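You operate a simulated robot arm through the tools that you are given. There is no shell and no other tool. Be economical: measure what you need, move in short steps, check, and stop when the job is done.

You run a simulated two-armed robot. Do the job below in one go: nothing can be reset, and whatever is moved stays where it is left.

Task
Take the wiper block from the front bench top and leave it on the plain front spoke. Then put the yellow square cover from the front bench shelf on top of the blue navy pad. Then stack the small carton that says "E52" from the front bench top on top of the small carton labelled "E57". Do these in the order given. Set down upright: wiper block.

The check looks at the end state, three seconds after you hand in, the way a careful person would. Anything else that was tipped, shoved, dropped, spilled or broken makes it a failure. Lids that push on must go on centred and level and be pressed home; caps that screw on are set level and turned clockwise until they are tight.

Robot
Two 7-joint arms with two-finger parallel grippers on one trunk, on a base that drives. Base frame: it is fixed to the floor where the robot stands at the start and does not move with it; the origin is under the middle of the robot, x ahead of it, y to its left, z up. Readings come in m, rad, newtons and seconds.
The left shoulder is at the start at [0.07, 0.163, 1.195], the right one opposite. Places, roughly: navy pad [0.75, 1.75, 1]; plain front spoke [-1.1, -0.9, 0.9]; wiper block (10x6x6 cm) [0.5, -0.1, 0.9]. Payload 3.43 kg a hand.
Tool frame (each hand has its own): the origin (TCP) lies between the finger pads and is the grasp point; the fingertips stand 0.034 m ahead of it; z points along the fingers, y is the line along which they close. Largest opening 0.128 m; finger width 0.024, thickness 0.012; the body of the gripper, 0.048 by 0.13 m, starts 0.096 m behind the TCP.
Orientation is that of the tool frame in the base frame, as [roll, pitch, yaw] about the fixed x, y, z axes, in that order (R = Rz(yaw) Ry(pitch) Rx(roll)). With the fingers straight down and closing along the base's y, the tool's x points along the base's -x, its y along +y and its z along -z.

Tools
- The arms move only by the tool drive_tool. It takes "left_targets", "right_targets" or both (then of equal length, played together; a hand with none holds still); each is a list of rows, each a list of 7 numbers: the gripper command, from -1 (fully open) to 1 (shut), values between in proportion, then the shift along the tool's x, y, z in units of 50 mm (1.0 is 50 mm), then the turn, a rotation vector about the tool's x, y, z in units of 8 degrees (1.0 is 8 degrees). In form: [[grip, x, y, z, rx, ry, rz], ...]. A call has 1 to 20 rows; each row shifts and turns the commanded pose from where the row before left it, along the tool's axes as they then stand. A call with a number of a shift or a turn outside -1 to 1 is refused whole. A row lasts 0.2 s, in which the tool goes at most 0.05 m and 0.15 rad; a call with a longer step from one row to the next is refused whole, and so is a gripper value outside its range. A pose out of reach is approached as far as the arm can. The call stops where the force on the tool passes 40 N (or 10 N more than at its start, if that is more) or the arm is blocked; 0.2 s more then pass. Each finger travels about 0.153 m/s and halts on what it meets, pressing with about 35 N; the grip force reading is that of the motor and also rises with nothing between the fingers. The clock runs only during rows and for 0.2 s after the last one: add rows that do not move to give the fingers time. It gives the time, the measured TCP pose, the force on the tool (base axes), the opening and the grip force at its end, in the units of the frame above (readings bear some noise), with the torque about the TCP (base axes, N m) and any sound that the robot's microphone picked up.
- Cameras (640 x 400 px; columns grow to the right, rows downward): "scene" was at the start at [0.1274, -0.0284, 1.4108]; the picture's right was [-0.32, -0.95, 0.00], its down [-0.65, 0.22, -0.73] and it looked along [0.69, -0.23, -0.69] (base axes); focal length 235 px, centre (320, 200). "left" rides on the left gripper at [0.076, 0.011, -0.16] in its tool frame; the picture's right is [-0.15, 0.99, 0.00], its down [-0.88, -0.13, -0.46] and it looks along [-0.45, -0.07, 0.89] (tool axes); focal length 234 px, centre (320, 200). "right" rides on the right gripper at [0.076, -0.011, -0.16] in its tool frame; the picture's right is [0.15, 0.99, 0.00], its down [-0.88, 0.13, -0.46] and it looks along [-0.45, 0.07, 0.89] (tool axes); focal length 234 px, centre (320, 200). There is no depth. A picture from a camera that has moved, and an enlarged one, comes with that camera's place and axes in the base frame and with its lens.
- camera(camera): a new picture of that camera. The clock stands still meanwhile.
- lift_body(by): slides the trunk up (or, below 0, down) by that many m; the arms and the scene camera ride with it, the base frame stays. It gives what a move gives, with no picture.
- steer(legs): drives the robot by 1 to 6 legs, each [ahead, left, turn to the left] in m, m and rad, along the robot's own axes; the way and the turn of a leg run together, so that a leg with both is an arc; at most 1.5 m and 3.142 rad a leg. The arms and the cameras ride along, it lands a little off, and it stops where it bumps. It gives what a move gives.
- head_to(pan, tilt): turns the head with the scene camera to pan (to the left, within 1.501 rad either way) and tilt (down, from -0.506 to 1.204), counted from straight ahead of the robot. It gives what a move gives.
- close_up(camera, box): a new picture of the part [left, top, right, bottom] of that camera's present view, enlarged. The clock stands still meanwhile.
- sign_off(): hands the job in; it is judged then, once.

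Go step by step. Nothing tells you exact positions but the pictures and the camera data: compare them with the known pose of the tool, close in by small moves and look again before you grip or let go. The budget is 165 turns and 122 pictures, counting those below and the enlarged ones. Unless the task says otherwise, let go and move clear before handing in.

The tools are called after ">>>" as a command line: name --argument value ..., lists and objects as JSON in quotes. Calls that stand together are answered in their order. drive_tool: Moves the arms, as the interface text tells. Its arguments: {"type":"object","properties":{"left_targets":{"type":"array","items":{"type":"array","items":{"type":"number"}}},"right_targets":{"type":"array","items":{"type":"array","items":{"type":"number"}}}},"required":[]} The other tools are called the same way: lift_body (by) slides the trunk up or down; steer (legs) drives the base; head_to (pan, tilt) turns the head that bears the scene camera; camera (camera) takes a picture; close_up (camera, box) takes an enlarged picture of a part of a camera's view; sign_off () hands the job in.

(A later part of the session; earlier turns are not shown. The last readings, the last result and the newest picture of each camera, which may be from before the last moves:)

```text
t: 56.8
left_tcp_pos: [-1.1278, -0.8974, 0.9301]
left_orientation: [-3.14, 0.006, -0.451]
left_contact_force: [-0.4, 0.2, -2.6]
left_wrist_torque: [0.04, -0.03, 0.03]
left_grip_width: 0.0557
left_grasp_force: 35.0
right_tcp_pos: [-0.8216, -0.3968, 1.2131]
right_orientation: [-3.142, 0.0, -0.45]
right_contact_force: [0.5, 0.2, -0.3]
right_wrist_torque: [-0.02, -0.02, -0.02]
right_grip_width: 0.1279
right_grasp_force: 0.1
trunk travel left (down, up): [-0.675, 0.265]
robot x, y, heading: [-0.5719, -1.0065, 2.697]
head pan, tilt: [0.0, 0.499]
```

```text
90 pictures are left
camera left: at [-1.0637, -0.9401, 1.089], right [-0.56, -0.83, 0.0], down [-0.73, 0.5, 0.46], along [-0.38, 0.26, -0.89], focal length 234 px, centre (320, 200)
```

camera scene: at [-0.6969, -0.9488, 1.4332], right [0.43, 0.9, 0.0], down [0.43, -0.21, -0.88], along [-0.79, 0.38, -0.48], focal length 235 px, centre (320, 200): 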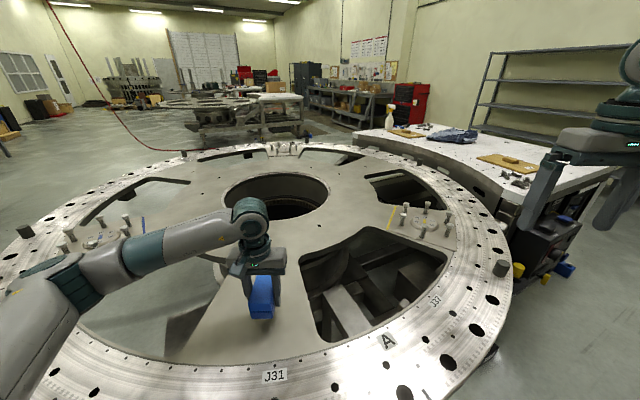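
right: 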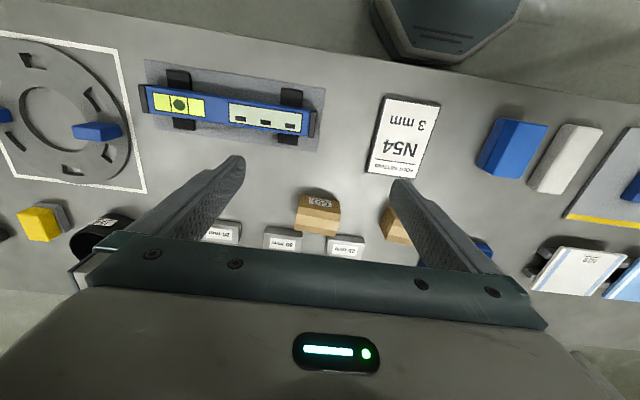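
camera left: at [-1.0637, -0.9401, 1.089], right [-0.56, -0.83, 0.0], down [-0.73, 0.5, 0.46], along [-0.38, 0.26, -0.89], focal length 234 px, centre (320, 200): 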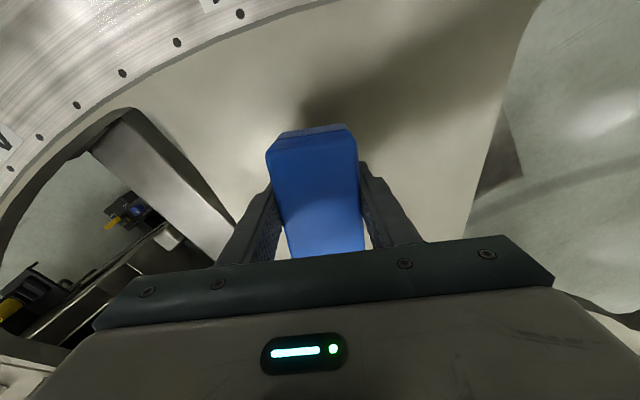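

The block is over the spoke, a bit toward one edge. I'll shift 3 cm toward mid-spoke and lower until contact.

>>> drive_tool --left_targets '[[1, 0, 0.2, 0, 0, 0, 0], [1, 0, 0.3, 0, 0, 0, 0], [1, 0, 0.1, 0.1, 0, 0, 0], [1, 0, 0, 0.1, 0, 0, 0], [1, 0, 0, 0.1, 0, 0, 0], [1, 0, 0, 0.08, 0, 0, 0], [1, 0, 0, 0.06, 0, 0, 0], [1, 0, 0, 0.06, 0, 0, 0], [1, 0, 0, 0, 0, 0, 0]]'

>>> camera --camera "left"

>>> close_up --camera "scene" --box '[180, 230, 340, 330]'

```text
t: 58.8
left_tcp_pos: [-1.1399, -0.9257, 0.9068]
left_orientation: [-3.14, 0.006, -0.452]
left_contact_force: [0.0, 0.2, -1.1]
left_wrist_torque: [0.01, -0.03, 0.0]
left_grip_width: 0.0558
left_grasp_force: 35.0
right_tcp_pos: [-0.8203, -0.3973, 1.2146]
right_orientation: [3.141, -0.001, -0.452]
right_contact_force: [-0.2, -0.2, 0.0]
right_wrist_torque: [0.04, 0.02, 0.03]
right_grip_width: 0.1283
right_grasp_force: 0.1
trunk travel left (down, up): [-0.675, 0.265]
robot x, y, heading: [-0.5694, -1.0106, 2.695]
head pan, tilt: [0.0, 0.499]
```

```text
89 pictures are left
camera left: at [-1.0754, -0.9678, 1.0651], right [-0.56, -0.83, 0.0], down [-0.73, 0.5, 0.46], along [-0.38, 0.26, -0.89], focal length 234 px, centre (320, 200)
```

left: 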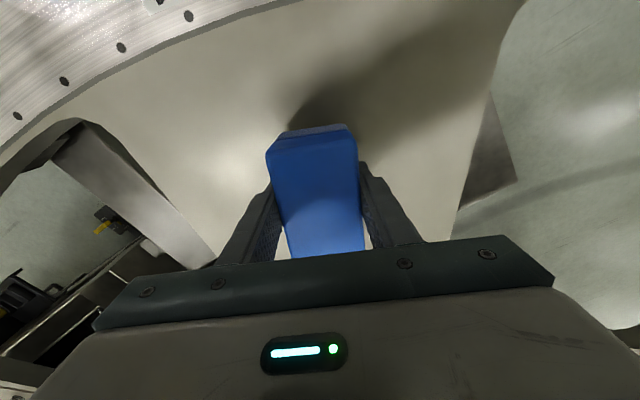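

```text
4.00 times, centred on (260, 280) of scene
camera zoom: at [-0.6965, -0.9488, 1.4332], right [0.43, 0.9, 0.0], down [0.43, -0.21, -0.88], along [-0.79, 0.38, -0.48], focal length 939 px, centre (560, -120)
```

zoom: 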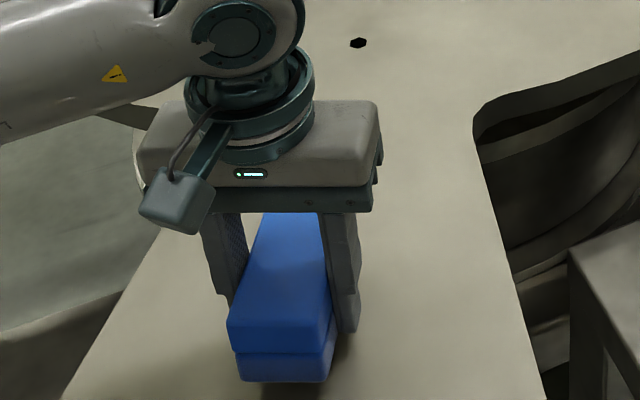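

Well placed on the spoke. Continuing down in 2 mm steps until contact.

>>> drive_tool --left_targets '[[1, 0, 0, 0.06, 0, 0, 0], [1, 0, 0, 0.06, 0, 0, 0], [1, 0, 0, 0.04, 0, 0, 0], [1, 0, 0, 0.04, 0, 0, 0], [1, 0, 0, 0.04, 0, 0, 0], [1, 0, 0, 0, 0, 0, 0]]'

```text
t: 60.2
left_tcp_pos: [-1.1396, -0.9258, 0.8952]
left_orientation: [-3.14, 0.009, -0.451]
left_contact_force: [-3.7, -0.7, 14.9]
left_wrist_torque: [-0.52, -0.44, -0.15]
left_grip_width: 0.0557
left_grasp_force: 35.1
right_tcp_pos: [-0.8192, -0.3971, 1.2135]
right_orientation: [3.142, 0.0, -0.451]
right_contact_force: [-0.2, -0.1, 0.8]
right_wrist_torque: [0.01, -0.03, -0.01]
right_grip_width: 0.128
right_grasp_force: 0.0
trunk travel left (down, up): [-0.675, 0.265]
robot x, y, heading: [-0.5686, -1.0084, 2.695]
head pan, tilt: [0.0, 0.499]
```

Contact felt (15 N) at the expected height. Releasing and rising.

>>> drive_tool --left_targets '[[1, 0, 0, -0.02, 0, 0, 0], [0, 0, 0, 0, 0, 0, 0], [-1, 0, 0, 0, 0, 0, 0], [-1, 0, 0, 0, 0, 0, 0], [-1, 0, 0, -0.2, 0, 0, 0], [-1, 0, 0, -0.6, 0, 0, 0], [-1, 0, 0, -1, 0, 0, 0], [-1, 0, 0, -1, 0, 0, 0], [-1, 0, 0, -1, 0, 0, 0], [-1, 0, 0, -1, 0, 0, 0], [-1, 0, 0, -1, 0, 0, 0]]'

>>> camera --camera "left"

>>> camera --camera "scene"

```text
t: 62.6
left_tcp_pos: [-1.1383, -0.9263, 1.1857]
left_orientation: [3.141, 0.006, -0.451]
left_contact_force: [1.1, -0.3, -0.1]
left_wrist_torque: [0.0, 0.01, -0.01]
left_grip_width: 0.1282
left_grasp_force: 0.1
right_tcp_pos: [-0.8198, -0.3965, 1.2142]
right_orientation: [3.14, 0.001, -0.455]
right_contact_force: [-0.6, 0.0, -0.3]
right_wrist_torque: [0.01, 0.04, -0.01]
right_grip_width: 0.1281
right_grasp_force: 0.1
trunk travel left (down, up): [-0.675, 0.265]
robot x, y, heading: [-0.5688, -1.0105, 2.691]
head pan, tilt: [0.0, 0.499]
```

```text
87 pictures are left
camera left: at [-1.0736, -0.9678, 1.3459], right [-0.56, -0.83, 0.0], down [-0.73, 0.5, 0.46], along [-0.38, 0.26, -0.89], focal length 234 px, centre (320, 200)
```

left: 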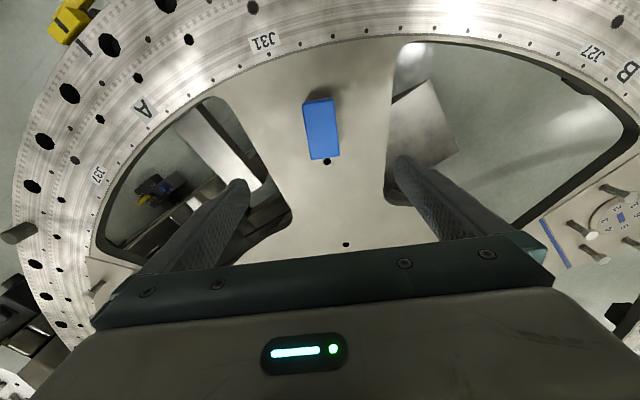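

```text
86 pictures are left
camera scene: at [-0.6945, -0.9487, 1.4333], right [0.44, 0.9, 0.0], down [0.43, -0.21, -0.88], along [-0.79, 0.38, -0.48], focal length 235 px, centre (320, 200)
```

scene: 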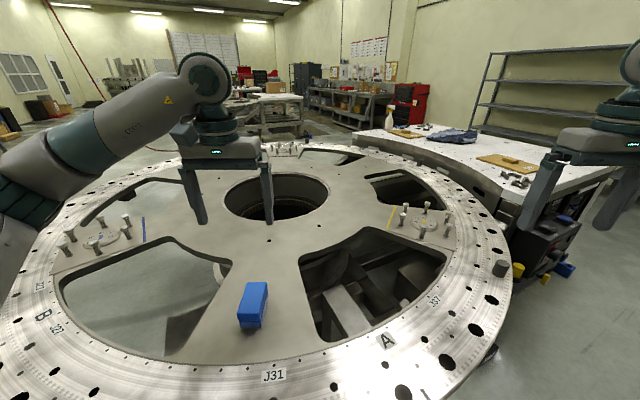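

The wiper block stands upright on the plain spoke. Next I back off and return to the bench to look at the shelf covers.

>>> steer --legs '[[-0.28, 0, 0], [0, 0, -2.69]]'

>>> steer --legs '[[0, 0.75, 0]]'

>>> head_to --pan 0 --tilt 0.75

>>> camera --camera "scene"

```text
t: 70.8
left_tcp_pos: [0.2232, -0.9259, 1.1851]
left_orientation: [-3.139, 0.004, -3.084]
left_contact_force: [0.6, 0.7, 0.4]
left_wrist_torque: [0.0, 0.02, 0.02]
left_grip_width: 0.1281
left_grasp_force: 0.0
right_tcp_pos: [0.1994, -1.5432, 1.2141]
right_orientation: [3.141, 0.0, -3.087]
right_contact_force: [-0.5, -0.1, 1.3]
right_wrist_torque: [0.0, 0.02, 0.02]
right_grip_width: 0.128
right_grasp_force: 0.1
trunk travel left (down, up): [-0.675, 0.265]
robot x, y, heading: [-0.318, -1.1274, 0.056]
head pan, tilt: [0.0, 0.499]
```

```text
t: 74.8
left_tcp_pos: [0.1857, -0.1891, 1.1871]
left_orientation: [-3.14, 0.005, -3.091]
left_contact_force: [0.4, 0.3, 0.6]
left_wrist_torque: [-0.02, -0.01, 0.01]
left_grip_width: 0.1279
left_grasp_force: 0.1
right_tcp_pos: [0.1589, -0.8045, 1.2143]
right_orientation: [3.141, 0.001, -3.091]
right_contact_force: [0.1, -0.6, 0.7]
right_wrist_torque: [-0.01, -0.01, 0.02]
right_grip_width: 0.1279
right_grasp_force: 0.1
trunk travel left (down, up): [-0.675, 0.265]
robot x, y, heading: [-0.354, -0.3906, 0.055]
head pan, tilt: [0.0, 0.499]
```

```text
t: 75.6
left_tcp_pos: [0.1847, -0.1876, 1.1853]
left_orientation: [-3.141, 0.006, -3.093]
left_contact_force: [-0.3, 0.4, -0.4]
left_wrist_torque: [0.01, 0.01, -0.01]
left_grip_width: 0.1278
left_grasp_force: 0.0
right_tcp_pos: [0.1589, -0.8042, 1.2135]
right_orientation: [3.14, 0.0, -3.092]
right_contact_force: [0.8, 0.1, 0.3]
right_wrist_torque: [0.0, 0.03, -0.03]
right_grip_width: 0.1282
right_grasp_force: 0.1
trunk travel left (down, up): [-0.675, 0.265]
robot x, y, heading: [-0.3584, -0.3884, 0.051]
head pan, tilt: [0.0, 0.75]
```

```text
85 pictures are left
camera scene: at [-0.2248, -0.384, 1.4113], right [0.05, -1.0, 0.0], down [-0.68, -0.03, -0.73], along [0.73, 0.04, -0.68], focal length 235 px, centre (320, 200)
```

scene: 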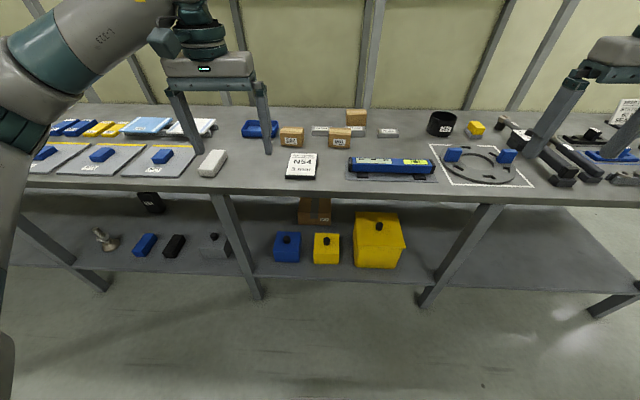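

I'll lower the trunk to see into the shelf properly.

>>> close_up --camera "scene" --box '[240, 190, 432, 310]'

>>> lift_body --by -0.45

>>> camera --camera "scene"

```text
3.33 times, centred on (336, 250) of scene
camera zoom: at [-0.2248, -0.384, 1.4113], right [0.05, -1.0, 0.0], down [-0.68, -0.03, -0.73], along [0.73, 0.04, -0.68], focal length 783 px, centre (267, 33)
```

zoom: 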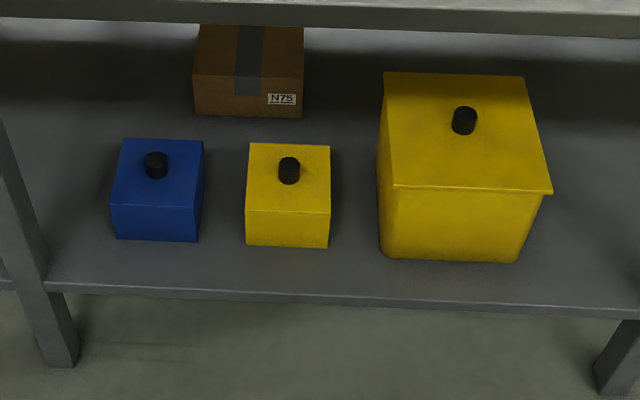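

```text
refused: -0.45 is not a number from -0.4 to 0.4
```

```text
83 pictures are left
camera scene: at [-0.2248, -0.384, 1.4113], right [0.05, -1.0, 0.0], down [-0.68, -0.03, -0.73], along [0.73, 0.04, -0.68], focal length 235 px, centre (320, 200)
```

scene: 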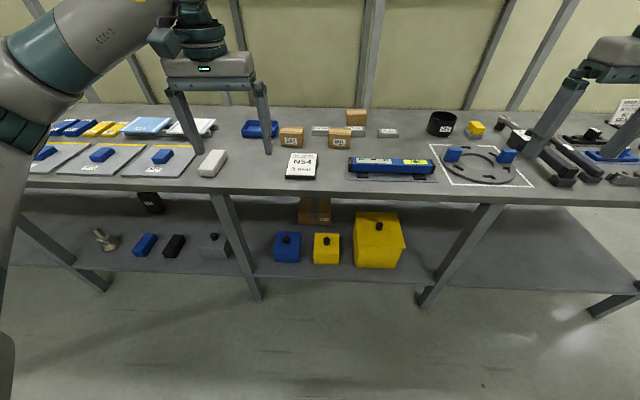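

>>> lift_body --by -0.4

>>> head_to --pan 0 --tilt 0.55

>>> camera --camera "scene"

```text
t: 79.4
left_tcp_pos: [0.1837, -0.1886, 0.7866]
left_orientation: [-3.14, 0.008, -3.089]
left_contact_force: [0.2, -0.3, -1.3]
left_wrist_torque: [-0.02, -0.01, -0.02]
left_grip_width: 0.1281
left_grasp_force: 0.0
right_tcp_pos: [0.1586, -0.8057, 0.8129]
right_orientation: [-3.141, 0.0, -3.092]
right_contact_force: [-0.1, -0.6, -0.4]
right_wrist_torque: [0.01, 0.01, 0.04]
right_grip_width: 0.1278
right_grasp_force: 0.2
trunk travel left (down, up): [-0.275, 0.665]
robot x, y, heading: [-0.3572, -0.3889, 0.053]
head pan, tilt: [0.0, 0.75]
```

```text
t: 80.2
left_tcp_pos: [0.1849, -0.1875, 0.7852]
left_orientation: [-3.141, 0.006, -3.091]
left_contact_force: [0.2, 0.7, 0.2]
left_wrist_torque: [0.0, -0.01, 0.0]
left_grip_width: 0.1281
left_grasp_force: 0.1
right_tcp_pos: [0.158, -0.8043, 0.8143]
right_orientation: [-3.142, -0.001, -3.093]
right_contact_force: [0.4, -0.2, 0.0]
right_wrist_torque: [0.01, -0.04, 0.0]
right_grip_width: 0.1279
right_grasp_force: 0.0
trunk travel left (down, up): [-0.275, 0.665]
robot x, y, heading: [-0.3569, -0.3877, 0.052]
head pan, tilt: [0.0, 0.55]
```

```text
82 pictures are left
camera scene: at [-0.218, -0.3838, 1.0286], right [0.05, -1.0, 0.0], down [-0.52, -0.03, -0.85], along [0.85, 0.04, -0.52], focal length 235 px, centre (320, 200)
```

scene: 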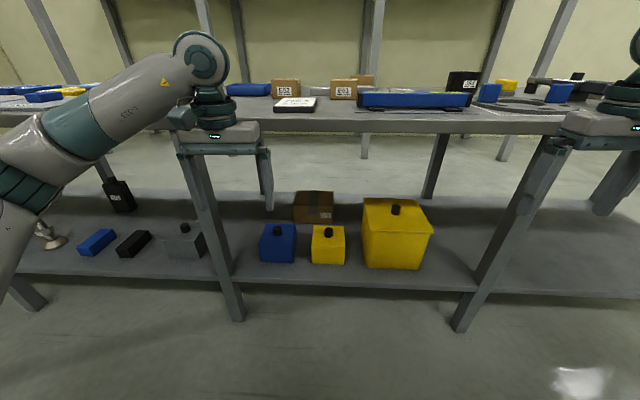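

The small yellow cover is about 13 cm square, 10 cm tall, centred near (0.525, -0.38) on the shelf (z=0.30) with a knob near z≈0.43, so I'll take it by the knob with a vertical tool under the bench top. First trunk down and both arms retracted.

>>> drive_tool --right_targets '[[-1, 0.8, 0, 0, 0, 0, 0], [-1, 1, 0, 0, 0, 0, 0], [-1, 1, 0, 0, 0, 0, 0], [-1, 1, 0, 0, 0, 0, 0], [-1, 0.8, 0, 0, 0, 0, 0]]' --left_targets '[[-1, 0.8, -0.5, 0, 0, 0, 0], [-1, 0.8, -0.5, 0, 0, 0, 0], [-1, 0.8, -0.5, 0, 0, 0, 0], [-1, 0.8, -0.5, 0, 0, 0, 0], [-1, 0.5, -0.5, 0, 0, 0, 0]]'

>>> lift_body --by -0.27

>>> steer --legs '[[0, -0.06, -0.052], [0.2, 0, 0]]'

>>> camera --camera "scene"

>>> camera --camera "left"

```text
t: 81.3
left_tcp_pos: [0.0068, -0.3203, 0.7866]
left_orientation: [3.14, 0.006, -3.091]
left_contact_force: [0.9, -0.1, -0.4]
left_wrist_torque: [0.04, 0.03, -0.01]
left_grip_width: 0.1281
left_grasp_force: 0.0
right_tcp_pos: [-0.0585, -0.7939, 0.8039]
right_orientation: [3.14, 0.001, -3.091]
right_contact_force: [-0.7, 0.5, -0.4]
right_wrist_torque: [0.02, 0.01, 0.03]
right_grip_width: 0.128
right_grasp_force: 0.1
right hand out of reach, approached as far as the arm can: row 4, 5
trunk travel left (down, up): [-0.275, 0.665]
robot x, y, heading: [-0.3593, -0.3869, 0.049]
head pan, tilt: [0.0, 0.55]
```

```text
t: 84.1
left_tcp_pos: [0.0078, -0.3196, 0.5165]
left_orientation: [-3.14, 0.005, -3.091]
left_contact_force: [0.2, 0.2, -0.1]
left_wrist_torque: [-0.02, -0.01, 0.03]
left_grip_width: 0.128
left_grasp_force: 0.0
right_tcp_pos: [-0.0587, -0.7933, 0.5345]
right_orientation: [-3.141, 0.001, -3.092]
right_contact_force: [-0.1, 0.1, -0.4]
right_wrist_torque: [0.0, -0.01, -0.01]
right_grip_width: 0.1281
right_grasp_force: 0.1
trunk travel left (down, up): [-0.005, 0.935]
robot x, y, heading: [-0.3574, -0.3902, 0.048]
head pan, tilt: [0.0, 0.55]
```

```text
t: 86.3
left_tcp_pos: [0.2133, -0.4003, 0.5162]
left_orientation: [-3.138, 0.006, -3.14]
left_contact_force: [-0.7, -0.4, -0.6]
left_wrist_torque: [-0.01, 0.0, -0.01]
left_grip_width: 0.128
left_grasp_force: 0.0
right_tcp_pos: [0.125, -0.8698, 0.5338]
right_orientation: [-3.14, -0.001, 3.14]
right_contact_force: [-0.1, 0.3, 0.0]
right_wrist_torque: [0.0, -0.01, 0.0]
right_grip_width: 0.1283
right_grasp_force: 0.0
trunk travel left (down, up): [-0.005, 0.935]
robot x, y, heading: [-0.1559, -0.447, -0.004]
head pan, tilt: [0.0, 0.55]
```

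```text
81 pictures are left
camera scene: at [-0.0138, -0.4527, 0.7586], right [0.0, -1.0, 0.0], down [-0.52, 0.0, -0.85], along [0.85, 0.0, -0.52], focal length 235 px, centre (320, 200)
```

scene: 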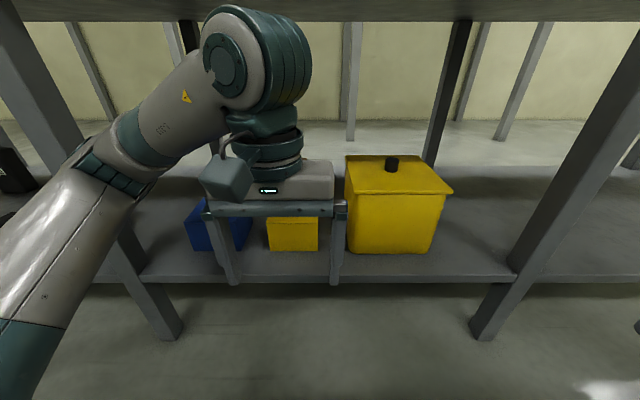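

```text
80 pictures are left
camera left: at [0.1373, -0.3876, 0.6753], right [0.15, 0.99, 0.0], down [0.88, -0.13, 0.46], along [0.46, -0.07, -0.89], focal length 234 px, centre (320, 200)
```

left: 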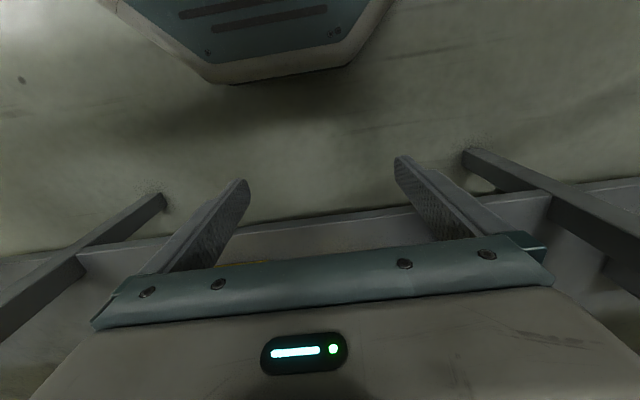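

Clearance is fine under the bench top. I'll drive 0.12 m forward and extend the hand toward the cover, stopping short to look.

>>> steer --legs '[[0.12, 0, 0]]'

>>> drive_tool --left_targets '[[-1, -0.5, 0.1, 0, 0, 0, 0], [-1, -0.7, 0.1, 0, 0, 0, 0], [-1, -0.7, 0.1, 0, 0, 0, 0], [-1, -0.3, 0, 0, 0, 0, 0]]'

>>> camera --camera "left"

>>> camera --camera "scene"

```text
t: 87.5
left_tcp_pos: [0.3377, -0.3997, 0.5154]
left_orientation: [-3.14, 0.006, -3.141]
left_contact_force: [-0.6, -0.5, -0.2]
left_wrist_torque: [0.0, -0.01, 0.0]
left_grip_width: 0.1281
left_grasp_force: 0.0
right_tcp_pos: [0.2488, -0.8702, 0.5363]
right_orientation: [3.14, 0.0, -3.141]
right_contact_force: [0.1, 0.7, -0.2]
right_wrist_torque: [-0.01, 0.0, 0.01]
right_grip_width: 0.1281
right_grasp_force: 0.0
trunk travel left (down, up): [-0.005, 0.935]
robot x, y, heading: [-0.0285, -0.4518, 0.002]
head pan, tilt: [0.0, 0.55]
```

```text
t: 88.5
left_tcp_pos: [0.4505, -0.3867, 0.5156]
left_orientation: [-3.14, 0.005, -3.14]
left_contact_force: [1.4, 0.2, -0.5]
left_wrist_torque: [0.01, 0.03, -0.02]
left_grip_width: 0.128
left_grasp_force: 0.0
right_tcp_pos: [0.2486, -0.87, 0.5345]
right_orientation: [-3.141, 0.001, 3.14]
right_contact_force: [-1.6, 0.4, 0.3]
right_wrist_torque: [0.0, 0.0, 0.03]
right_grip_width: 0.1281
right_grasp_force: 0.1
trunk travel left (down, up): [-0.005, 0.935]
robot x, y, heading: [-0.0309, -0.4508, 0.004]
head pan, tilt: [0.0, 0.55]
```

```text
79 pictures are left
camera left: at [0.3738, -0.3724, 0.6749], right [0.15, 0.99, 0.0], down [0.88, -0.13, 0.46], along [0.46, -0.07, -0.89], focal length 234 px, centre (320, 200)
```

left: 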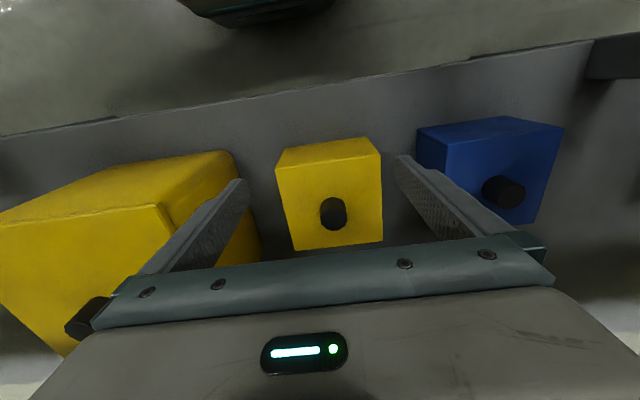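

```text
78 pictures are left
camera scene: at [0.1105, -0.4525, 0.7586], right [0.0, -1.0, 0.0], down [-0.52, 0.0, -0.85], along [0.85, 0.0, -0.52], focal length 235 px, centre (320, 200)
```

scene: 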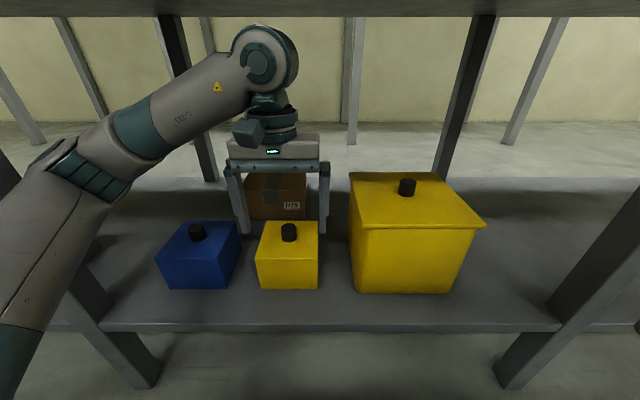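

Knob is at about (0.507, -0.379, 0.435). I'll move over it, narrow the fingers a bit, and check.

>>> drive_tool --left_targets '[[-0.2, -0.57, 0.08, 0, 0, 0, 0], [-0.2, -0.57, 0.08, 0, 0, 0, 0], [-0.2, 0, 0, 0.5, 0, 0, 0], [-0.2, 0, 0, 0.3, 0, 0, 0]]'

>>> camera --camera "left"

>>> close_up --camera "scene" --box '[210, 170, 370, 270]'

```text
t: 89.5
left_tcp_pos: [0.506, -0.3776, 0.4766]
left_orientation: [3.141, 0.009, 3.141]
left_contact_force: [-0.7, 0.8, 1.2]
left_wrist_torque: [0.02, 0.03, 0.0]
left_grip_width: 0.0767
left_grasp_force: 0.0
right_tcp_pos: [0.2483, -0.8699, 0.5348]
right_orientation: [-3.141, 0.0, -3.141]
right_contact_force: [-0.7, -0.1, -0.3]
right_wrist_torque: [0.0, 0.0, -0.01]
right_grip_width: 0.1279
right_grasp_force: 0.0
trunk travel left (down, up): [-0.005, 0.935]
robot x, y, heading: [-0.0294, -0.45, 0.003]
head pan, tilt: [0.0, 0.55]
```

```text
77 pictures are left
camera left: at [0.4293, -0.3652, 0.6362], right [0.15, 0.99, 0.0], down [0.88, -0.13, 0.46], along [0.46, -0.07, -0.89], focal length 234 px, centre (320, 200)
```

left: 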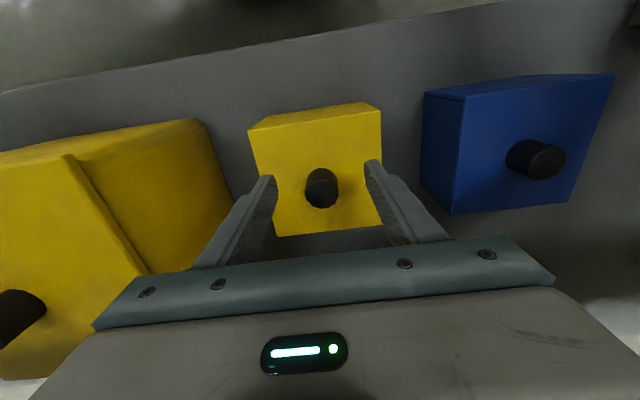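

```text
4.00 times, centred on (290, 220) of scene
camera zoom: at [0.1105, -0.4525, 0.7587], right [0.0, -1.0, 0.0], down [-0.52, 0.0, -0.85], along [0.85, 0.0, -0.52], focal length 939 px, centre (440, 120)
```

zoom: 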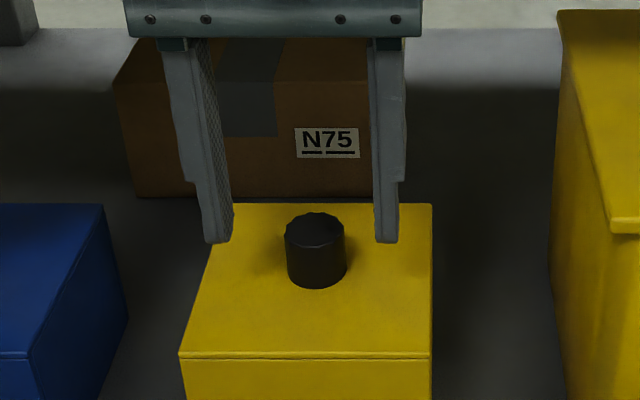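

Refined knob centre is (0.526, -0.380), top z≈0.432. I'll shift 2 cm forward and ease down around it.

>>> drive_tool --left_targets '[[-0.2, -0.4, -0.04, 0, 0, 0, 0], [-0.2, 0, 0, 0.25, 0, 0, 0], [-0.2, 0, 0, 0.25, 0, 0, 0], [-0.2, 0, 0, 0.15, 0, 0, 0], [-0.2, 0, 0, 0, 0, 0, 0]]'

>>> camera --camera "left"

>>> close_up --camera "scene" --box '[210, 170, 370, 270]'

```text
t: 90.8
left_tcp_pos: [0.5264, -0.3783, 0.4448]
left_orientation: [-3.14, 0.007, 3.141]
left_contact_force: [0.2, 0.0, 0.2]
left_wrist_torque: [0.0, -0.02, 0.03]
left_grip_width: 0.0767
left_grasp_force: 0.0
right_tcp_pos: [0.2498, -0.8705, 0.5351]
right_orientation: [3.141, 0.0, -3.141]
right_contact_force: [0.1, 0.5, 0.2]
right_wrist_torque: [0.0, 0.0, 0.0]
right_grip_width: 0.128
right_grasp_force: 0.1
trunk travel left (down, up): [-0.005, 0.935]
robot x, y, heading: [-0.0286, -0.4496, 0.001]
head pan, tilt: [0.0, 0.55]
```

```text
75 pictures are left
camera left: at [0.4499, -0.3663, 0.6035], right [0.15, 0.99, 0.0], down [0.88, -0.13, 0.46], along [0.46, -0.07, -0.89], focal length 234 px, centre (320, 200)
```

left: 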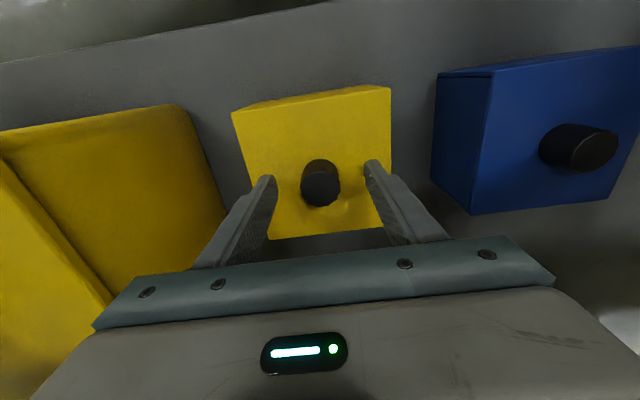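

```text
4.00 times, centred on (290, 220) of scene
camera zoom: at [0.1105, -0.4524, 0.7586], right [0.0, -1.0, 0.0], down [-0.52, 0.0, -0.85], along [0.85, 0.0, -0.52], focal length 939 px, centre (440, 120)
```

zoom: 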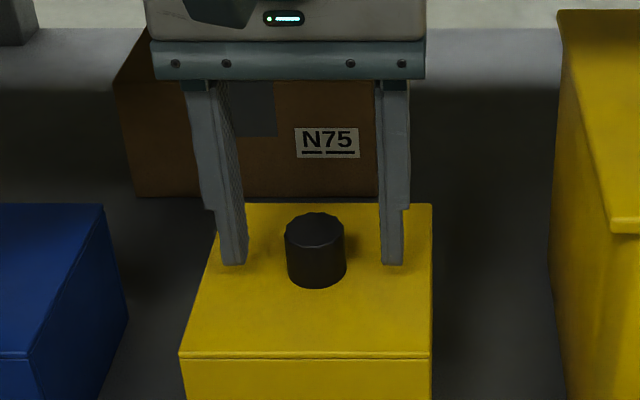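

Aligned around the knob. I'll lower 6 mm in small steps and close.

>>> drive_tool --left_targets '[[-0.2, 0, -0.02, 0.04, 0, 0, 0], [-0.2, 0, 0, 0.04, 0, 0, 0], [-0.2, 0, 0, 0.04, 0, 0, 0], [-0.2, 0, 0, 0, 0, 0, 0]]'

>>> drive_tool --left_targets '[[0.2, 0, 0, 0, 0, 0, 0], [0.6, 0, 0, 0, 0, 0, 0], [1, 0, 0, 0, 0, 0, 0], [1, 0, 0, 0, 0, 0, 0], [1, 0, 0, 0, 0, 0, 0]]'

>>> close_up --camera "scene" --box '[210, 170, 370, 270]'

```text
t: 91.8
left_tcp_pos: [0.5265, -0.3801, 0.439]
left_orientation: [-3.14, 0.008, 3.14]
left_contact_force: [0.1, 0.0, -0.4]
left_wrist_torque: [-0.01, 0.04, 0.03]
left_grip_width: 0.0769
left_grasp_force: 0.0
right_tcp_pos: [0.2494, -0.8694, 0.5341]
right_orientation: [-3.141, 0.0, 3.14]
right_contact_force: [-0.4, -1.0, -0.4]
right_wrist_torque: [0.02, 0.02, 0.0]
right_grip_width: 0.128
right_grasp_force: 0.1
trunk travel left (down, up): [-0.005, 0.935]
robot x, y, heading: [-0.028, -0.4492, 0.002]
head pan, tilt: [0.0, 0.55]
```

```text
t: 93.0
left_tcp_pos: [0.5252, -0.3803, 0.4385]
left_orientation: [-3.141, 0.004, -3.141]
left_contact_force: [-0.3, 0.7, -0.7]
left_wrist_torque: [-0.01, -0.04, 0.02]
left_grip_width: 0.0328
left_grasp_force: 35.0
right_tcp_pos: [0.2495, -0.8697, 0.5355]
right_orientation: [3.141, -0.001, -3.139]
right_contact_force: [-1.2, 0.2, 0.1]
right_wrist_torque: [0.0, 0.0, 0.01]
right_grip_width: 0.1281
right_grasp_force: 0.1
trunk travel left (down, up): [-0.005, 0.935]
robot x, y, heading: [-0.0285, -0.4535, 0.001]
head pan, tilt: [0.0, 0.55]
```

```text
4.00 times, centred on (290, 220) of scene
camera zoom: at [0.1106, -0.4524, 0.7586], right [0.0, -1.0, 0.0], down [-0.52, 0.0, -0.85], along [0.85, 0.0, -0.52], focal length 939 px, centre (440, 120)
```

zoom: 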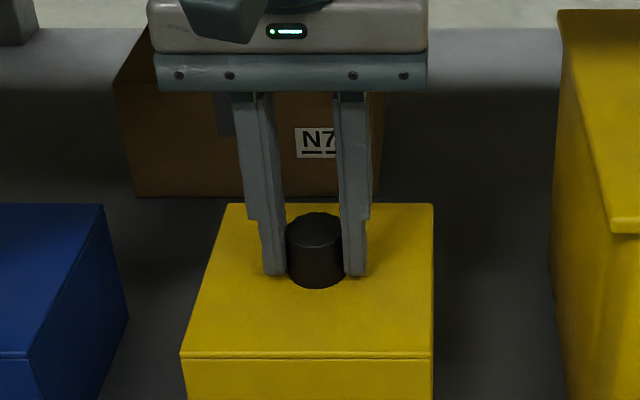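

Knob gripped (33 mm). Lifting slowly 5 cm.

>>> drive_tool --left_targets '[[1, 0, 0, -0.04, 0, 0, 0], [1, 0, 0, -0.06, 0, 0, 0], [1, 0, 0, -0.1, 0, 0, 0], [1, 0, 0, -0.15, 0, 0, 0], [1, 0, 0, -0.15, 0, 0, 0], [1, 0, 0, -0.15, 0, 0, 0], [1, 0, 0, -0.15, 0, 0, 0], [1, 0, 0, -0.15, 0, 0, 0], [1, 0, 0, -0.1, 0, 0, 0]]'

>>> camera --camera "scene"

>>> camera --camera "left"

```text
t: 95.0
left_tcp_pos: [0.5245, -0.3793, 0.4909]
left_orientation: [-3.14, 0.004, -3.141]
left_contact_force: [-0.3, -0.7, -3.5]
left_wrist_torque: [0.0, 0.03, -0.01]
left_grip_width: 0.0328
left_grasp_force: 35.0
right_tcp_pos: [0.2495, -0.8708, 0.535]
right_orientation: [3.141, 0.001, -3.141]
right_contact_force: [-0.7, -0.2, 0.4]
right_wrist_torque: [0.0, 0.01, 0.04]
right_grip_width: 0.1283
right_grasp_force: 0.2
trunk travel left (down, up): [-0.005, 0.935]
robot x, y, heading: [-0.0265, -0.4472, 0.002]
head pan, tilt: [0.0, 0.55]
```

```text
72 pictures are left
camera scene: at [0.1106, -0.4524, 0.7586], right [0.0, -1.0, 0.0], down [-0.52, 0.0, -0.85], along [0.85, 0.0, -0.52], focal length 235 px, centre (320, 200)
```

scene: 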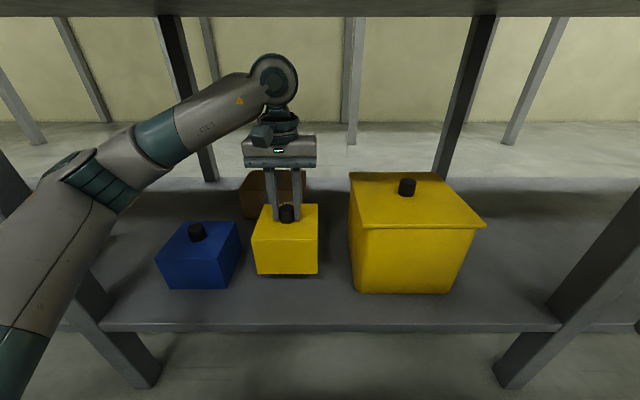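

```text
71 pictures are left
camera left: at [0.4485, -0.3667, 0.6496], right [0.15, 0.99, 0.0], down [0.88, -0.13, 0.46], along [0.46, -0.07, -0.89], focal length 234 px, centre (320, 200)
```

left: 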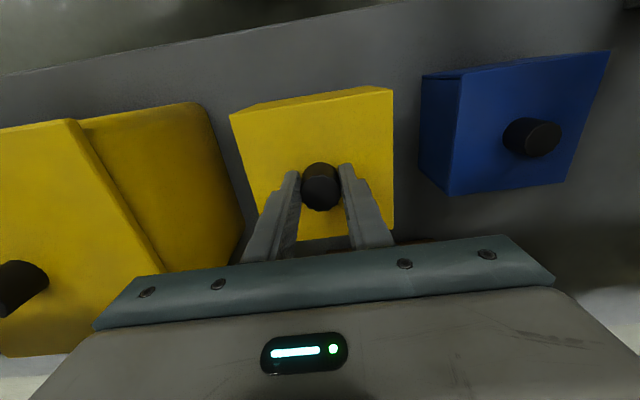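

Cover hangs level and free. I'll retract the arm, back out, then raise the trunk.

>>> drive_tool --left_targets '[[1, 0.15, 0, 0, 0, 0, 0], [1, 0.3, 0, 0, 0, 0, 0], [1, 0.5, 0, 0, 0, 0, 0], [1, 0.5, 0, 0, 0, 0, 0], [1, 0.5, 0, 0, 0, 0, 0], [1, 0.4, 0, 0, 0, 0, 0], [1, 0.15, 0, 0, 0, 0, 0]]'

>>> steer --legs '[[-0.3, 0, 0]]'

>>> lift_body --by 0.4

>>> lift_body --by 0.38

>>> head_to --pan 1.0 --tilt 0.4

>>> camera --camera "scene"

```text
t: 96.5
left_tcp_pos: [0.4014, -0.3796, 0.4912]
left_orientation: [-3.138, 0.007, -3.141]
left_contact_force: [0.3, 0.3, -1.9]
left_wrist_torque: [0.01, 0.04, -0.03]
left_grip_width: 0.0328
left_grasp_force: 35.3
right_tcp_pos: [0.2489, -0.8706, 0.5352]
right_orientation: [3.14, -0.001, 3.142]
right_contact_force: [0.0, 0.2, -0.1]
right_wrist_torque: [-0.05, -0.02, -0.03]
right_grip_width: 0.1281
right_grasp_force: 0.1
trunk travel left (down, up): [-0.005, 0.935]
robot x, y, heading: [-0.028, -0.4516, 0.001]
head pan, tilt: [0.0, 0.55]
```

```text
t: 98.7
left_tcp_pos: [0.0889, -0.3779, 0.4894]
left_orientation: [-3.139, 0.004, -3.135]
left_contact_force: [-0.2, 0.3, -1.5]
left_wrist_torque: [-0.02, 0.04, 0.02]
left_grip_width: 0.0326
left_grasp_force: 35.1
right_tcp_pos: [-0.0591, -0.8697, 0.5353]
right_orientation: [-3.141, -0.001, -3.134]
right_contact_force: [0.1, 0.7, 0.9]
right_wrist_torque: [0.01, 0.01, -0.02]
right_grip_width: 0.1282
right_grasp_force: 0.0
trunk travel left (down, up): [-0.005, 0.935]
robot x, y, heading: [-0.3363, -0.4524, 0.008]
head pan, tilt: [0.0, 0.55]
```

```text
t: 102.5
left_tcp_pos: [0.0881, -0.3775, 0.8888]
left_orientation: [-3.14, 0.005, -3.136]
left_contact_force: [-0.5, -0.3, -1.6]
left_wrist_torque: [0.0, 0.02, -0.01]
left_grip_width: 0.0329
left_grasp_force: 35.0
right_tcp_pos: [-0.0591, -0.8699, 0.9347]
right_orientation: [-3.141, -0.001, -3.135]
right_contact_force: [0.2, 1.1, -0.1]
right_wrist_torque: [0.0, 0.03, -0.02]
right_grip_width: 0.1279
right_grasp_force: 0.0
trunk travel left (down, up): [-0.405, 0.535]
robot x, y, heading: [-0.3412, -0.4527, 0.003]
head pan, tilt: [0.0, 0.55]
```

```text
t: 106.2
left_tcp_pos: [0.0897, -0.377, 1.2695]
left_orientation: [-3.14, 0.006, -3.135]
left_contact_force: [-0.7, 0.7, -3.1]
left_wrist_torque: [0.0, 0.05, 0.01]
left_grip_width: 0.0328
left_grasp_force: 35.0
right_tcp_pos: [-0.0592, -0.8689, 1.314]
right_orientation: [-3.14, 0.0, -3.133]
right_contact_force: [-0.2, -0.2, -1.1]
right_wrist_torque: [0.0, 0.01, 0.01]
right_grip_width: 0.128
right_grasp_force: 0.0
trunk travel left (down, up): [-0.785, 0.155]
robot x, y, heading: [-0.3369, -0.4515, 0.008]
head pan, tilt: [0.0, 0.55]
```

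```text
t: 107.4
left_tcp_pos: [0.0888, -0.3788, 1.2702]
left_orientation: [-3.139, 0.005, -3.134]
left_contact_force: [-0.2, 0.4, -2.4]
left_wrist_torque: [-0.01, 0.01, -0.02]
left_grip_width: 0.0327
left_grasp_force: 35.3
right_tcp_pos: [-0.0595, -0.869, 1.315]
right_orientation: [3.141, 0.0, -3.134]
right_contact_force: [0.0, -0.3, 0.4]
right_wrist_torque: [0.01, -0.01, 0.0]
right_grip_width: 0.1278
right_grasp_force: 0.1
trunk travel left (down, up): [-0.785, 0.155]
robot x, y, heading: [-0.3387, -0.454, 0.009]
head pan, tilt: [1.0, 0.4]
```

```text
70 pictures are left
camera scene: at [-0.2409, -0.3753, 1.5523], right [0.85, -0.53, 0.0], down [-0.21, -0.33, -0.92], along [0.49, 0.78, -0.39], focal length 235 px, centre (320, 200)
```

scene: 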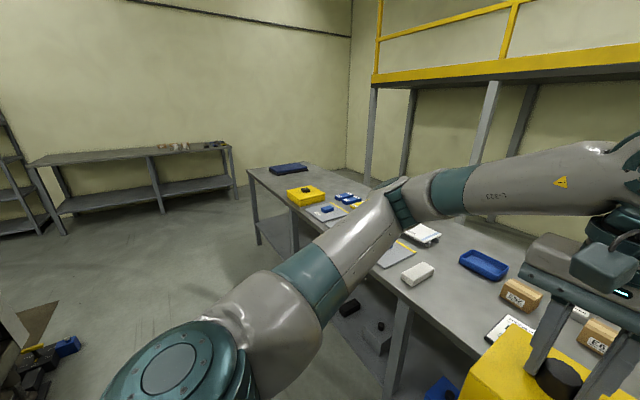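

The cover is carried securely. The pad lies near the bench's far end (y≈1.98), so I'll drive left alongside the bench and look from there.

>>> steer --legs '[[0, 1.0, 0], [0, 1.0, 0]]'

>>> head_to --pan 0.5 --tilt 0.5

>>> camera --camera "scene"

```text
t: 117.4
left_tcp_pos: [0.0611, 1.6351, 1.2706]
left_orientation: [3.141, 0.005, -3.108]
left_contact_force: [0.4, 0.7, -2.4]
left_wrist_torque: [0.01, 0.0, 0.03]
left_grip_width: 0.0325
left_grasp_force: 34.9
right_tcp_pos: [-0.0744, 1.1403, 1.3144]
right_orientation: [-3.14, 0.001, -3.111]
right_contact_force: [-1.5, 0.2, 0.0]
right_wrist_torque: [-0.01, 0.02, 0.01]
right_grip_width: 0.1282
right_grasp_force: 0.1
trunk travel left (down, up): [-0.785, 0.155]
robot x, y, heading: [-0.3668, 1.5514, 0.031]
head pan, tilt: [1.0, 0.4]
```

```text
t: 118.3
left_tcp_pos: [0.0598, 1.6361, 1.2699]
left_orientation: [-3.141, 0.006, -3.109]
left_contact_force: [-0.9, 0.0, -2.1]
left_wrist_torque: [-0.01, 0.03, -0.02]
left_grip_width: 0.0327
left_grasp_force: 35.0
right_tcp_pos: [-0.0754, 1.1406, 1.3145]
right_orientation: [3.141, 0.0, -3.11]
right_contact_force: [-0.3, -1.4, 0.5]
right_wrist_torque: [-0.01, 0.01, 0.0]
right_grip_width: 0.1281
right_grasp_force: 0.0
trunk travel left (down, up): [-0.785, 0.155]
robot x, y, heading: [-0.3672, 1.547, 0.032]
head pan, tilt: [0.499, 0.499]
```

```text
69 pictures are left
camera scene: at [-0.2381, 1.5974, 1.5432], right [0.51, -0.86, 0.0], down [-0.41, -0.24, -0.88], along [0.76, 0.45, -0.48], focal length 235 px, centre (320, 200)
```

scene: 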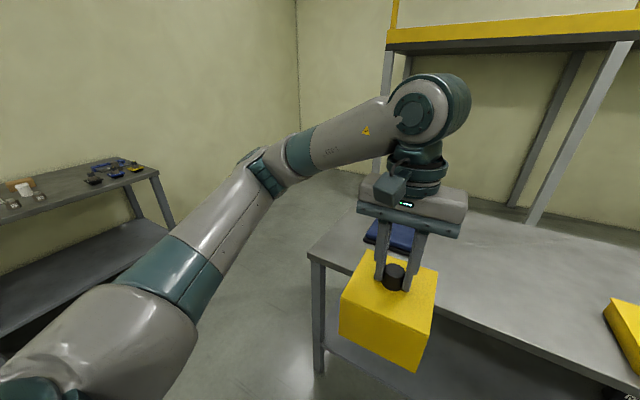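

I'll go around the bench end and face it from there.

>>> steer --legs '[[0, 0.9, 0], [1.05, 0, 0], [0, 0, -1.6]]'

>>> head_to --pan -0.1 --tilt 0.65

>>> camera --camera "scene"

>>> camera --camera "left"

```text
t: 131.9
left_tcp_pos: [0.7425, 2.109, 1.2698]
left_orientation: [3.141, 0.005, 1.651]
left_contact_force: [0.4, 0.9, -2.4]
left_wrist_torque: [0.0, -0.01, 0.01]
left_grip_width: 0.0328
left_grasp_force: 34.8
right_tcp_pos: [0.2416, 2.2204, 1.3148]
right_orientation: [-3.141, -0.001, 1.65]
right_contact_force: [0.3, -0.2, -0.2]
right_wrist_torque: [0.0, 0.0, -0.01]
right_grip_width: 0.1279
right_grasp_force: 0.1
trunk travel left (down, up): [-0.785, 0.155]
robot x, y, heading: [0.6374, 2.5281, -1.491]
head pan, tilt: [0.499, 0.499]
```

```text
t: 132.9
left_tcp_pos: [0.7424, 2.11, 1.2683]
left_orientation: [-3.139, 0.006, 1.65]
left_contact_force: [0.0, 0.3, -1.8]
left_wrist_torque: [0.0, 0.0, -0.03]
left_grip_width: 0.0327
left_grasp_force: 34.8
right_tcp_pos: [0.2402, 2.2204, 1.3142]
right_orientation: [3.141, 0.0, 1.649]
right_contact_force: [-0.7, -0.4, -0.6]
right_wrist_torque: [0.02, 0.03, 0.05]
right_grip_width: 0.1279
right_grasp_force: 0.0
trunk travel left (down, up): [-0.785, 0.155]
robot x, y, heading: [0.6356, 2.5325, -1.491]
head pan, tilt: [-0.099, 0.649]
```

```text
68 pictures are left
camera scene: at [0.6378, 2.3919, 1.5298], right [-1.0, 0.02, 0.0], down [0.01, 0.6, -0.8], along [-0.01, -0.8, -0.6], focal length 235 px, centre (320, 200)
```

scene: 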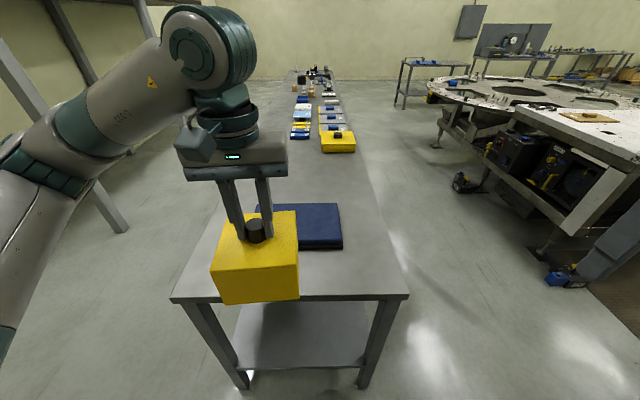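

```text
67 pictures are left
camera left: at [0.7474, 2.1875, 1.4291], right [1.0, -0.07, 0.0], down [-0.06, -0.89, 0.46], along [-0.03, -0.46, -0.89], focal length 234 px, centre (320, 200)
```

left: 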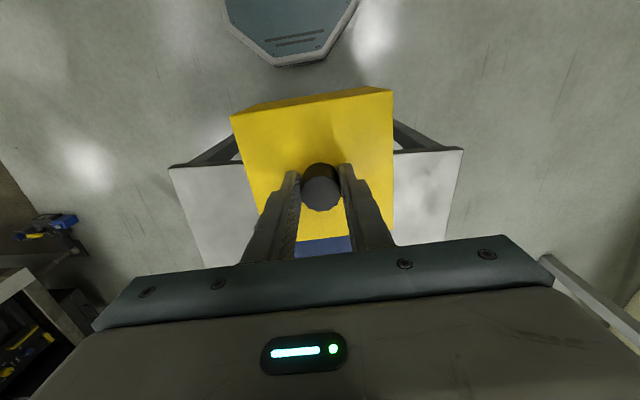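

The navy pad spans about x 0.55–0.88, y 1.63–1.84. I'll square up, move forward 0.25 m and look.

>>> steer --legs '[[0, 0, -0.08], [0.25, 0, 0]]'

>>> camera --camera "scene"

>>> camera --camera "left"

```text
t: 135.2
left_tcp_pos: [0.7101, 1.8554, 1.2691]
left_orientation: [-3.14, 0.007, 1.573]
left_contact_force: [0.7, 0.3, -1.5]
left_wrist_torque: [-0.01, -0.03, 0.04]
left_grip_width: 0.0327
left_grasp_force: 34.9
right_tcp_pos: [0.2178, 2.0067, 1.3147]
right_orientation: [-3.141, 0.001, 1.571]
right_contact_force: [0.3, 0.6, -0.5]
right_wrist_torque: [0.0, -0.02, 0.02]
right_grip_width: 0.1281
right_grasp_force: 0.2
trunk travel left (down, up): [-0.785, 0.155]
robot x, y, heading: [0.635, 2.2801, -1.571]
head pan, tilt: [-0.099, 0.649]
```

```text
66 pictures are left
camera scene: at [0.6274, 2.1467, 1.53], right [-1.0, 0.1, 0.0], down [0.06, 0.6, -0.8], along [-0.08, -0.79, -0.6], focal length 235 px, centre (320, 200)
```

scene: 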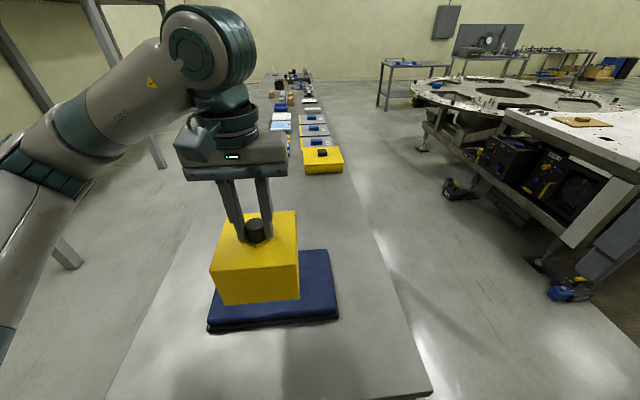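

```text
65 pictures are left
camera left: at [0.7206, 1.9344, 1.4296], right [0.99, -0.14, 0.0], down [-0.13, -0.88, 0.46], along [-0.07, -0.46, -0.89], focal length 234 px, centre (320, 200)
```

left: 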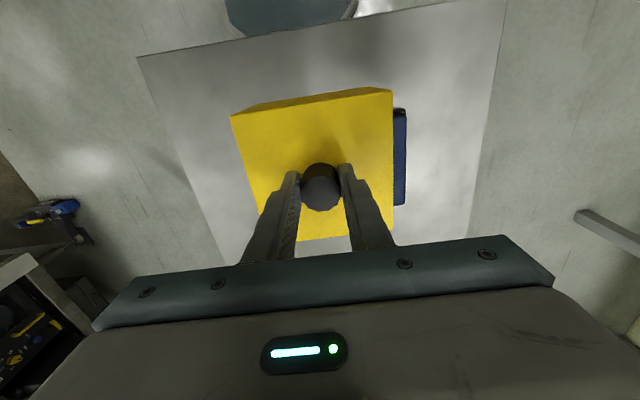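

Pad centre is about (0.716, 1.738). I'll extend over it and lower to just above.

>>> drive_tool --left_targets '[[1, -0.2, 0, 0, 0, 0, 0], [1, -0.4, 0, 0, 0, 0, 0], [1, -0.5, 0.05, 0, 0, 0, 0], [1, -0.5, 0.05, 0, 0, 0, 0], [1, -0.4, 0, 0, 0, 0, 0], [1, -0.3, 0, 0.2, 0, 0, 0], [1, -0.04, 0, 0.4, 0, 0, 0], [1, 0, 0, 0.5, 0, 0, 0], [1, 0, 0, 0.5, 0, 0, 0], [1, 0, 0, 0.5, 0, 0, 0], [1, 0, 0, 0.4, 0, 0, 0], [1, 0, 0, 0.3, 0, 0, 0], [1, 0, 0, 0.1, 0, 0, 0]]'

>>> camera --camera "scene"

>>> camera --camera "left"

```text
t: 138.0
left_tcp_pos: [0.7173, 1.7361, 1.1242]
left_orientation: [-3.141, 0.006, 1.575]
left_contact_force: [0.7, -0.8, -2.4]
left_wrist_torque: [0.01, 0.01, 0.0]
left_grip_width: 0.0328
left_grasp_force: 34.7
right_tcp_pos: [0.2183, 2.0053, 1.3148]
right_orientation: [3.14, -0.001, 1.572]
right_contact_force: [0.0, 0.7, -0.3]
right_wrist_torque: [0.01, -0.01, 0.06]
right_grip_width: 0.1277
right_grasp_force: 0.1
trunk travel left (down, up): [-0.785, 0.155]
robot x, y, heading: [0.6316, 2.2829, -1.565]
head pan, tilt: [-0.099, 0.649]
```

```text
64 pictures are left
camera scene: at [0.6277, 2.1453, 1.5298], right [-1.0, 0.1, 0.0], down [0.06, 0.6, -0.8], along [-0.08, -0.79, -0.6], focal length 235 px, centre (320, 200)
```

scene: 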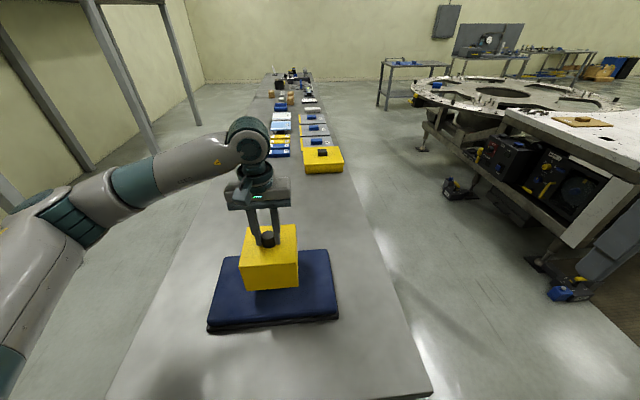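

```text
63 pictures are left
camera left: at [0.728, 1.8138, 1.2825], right [0.99, -0.14, 0.0], down [-0.13, -0.88, 0.46], along [-0.07, -0.46, -0.89], focal length 234 px, centre (320, 200)
```

left: 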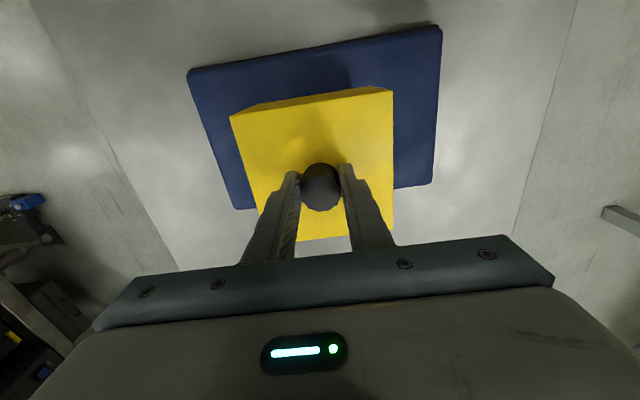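

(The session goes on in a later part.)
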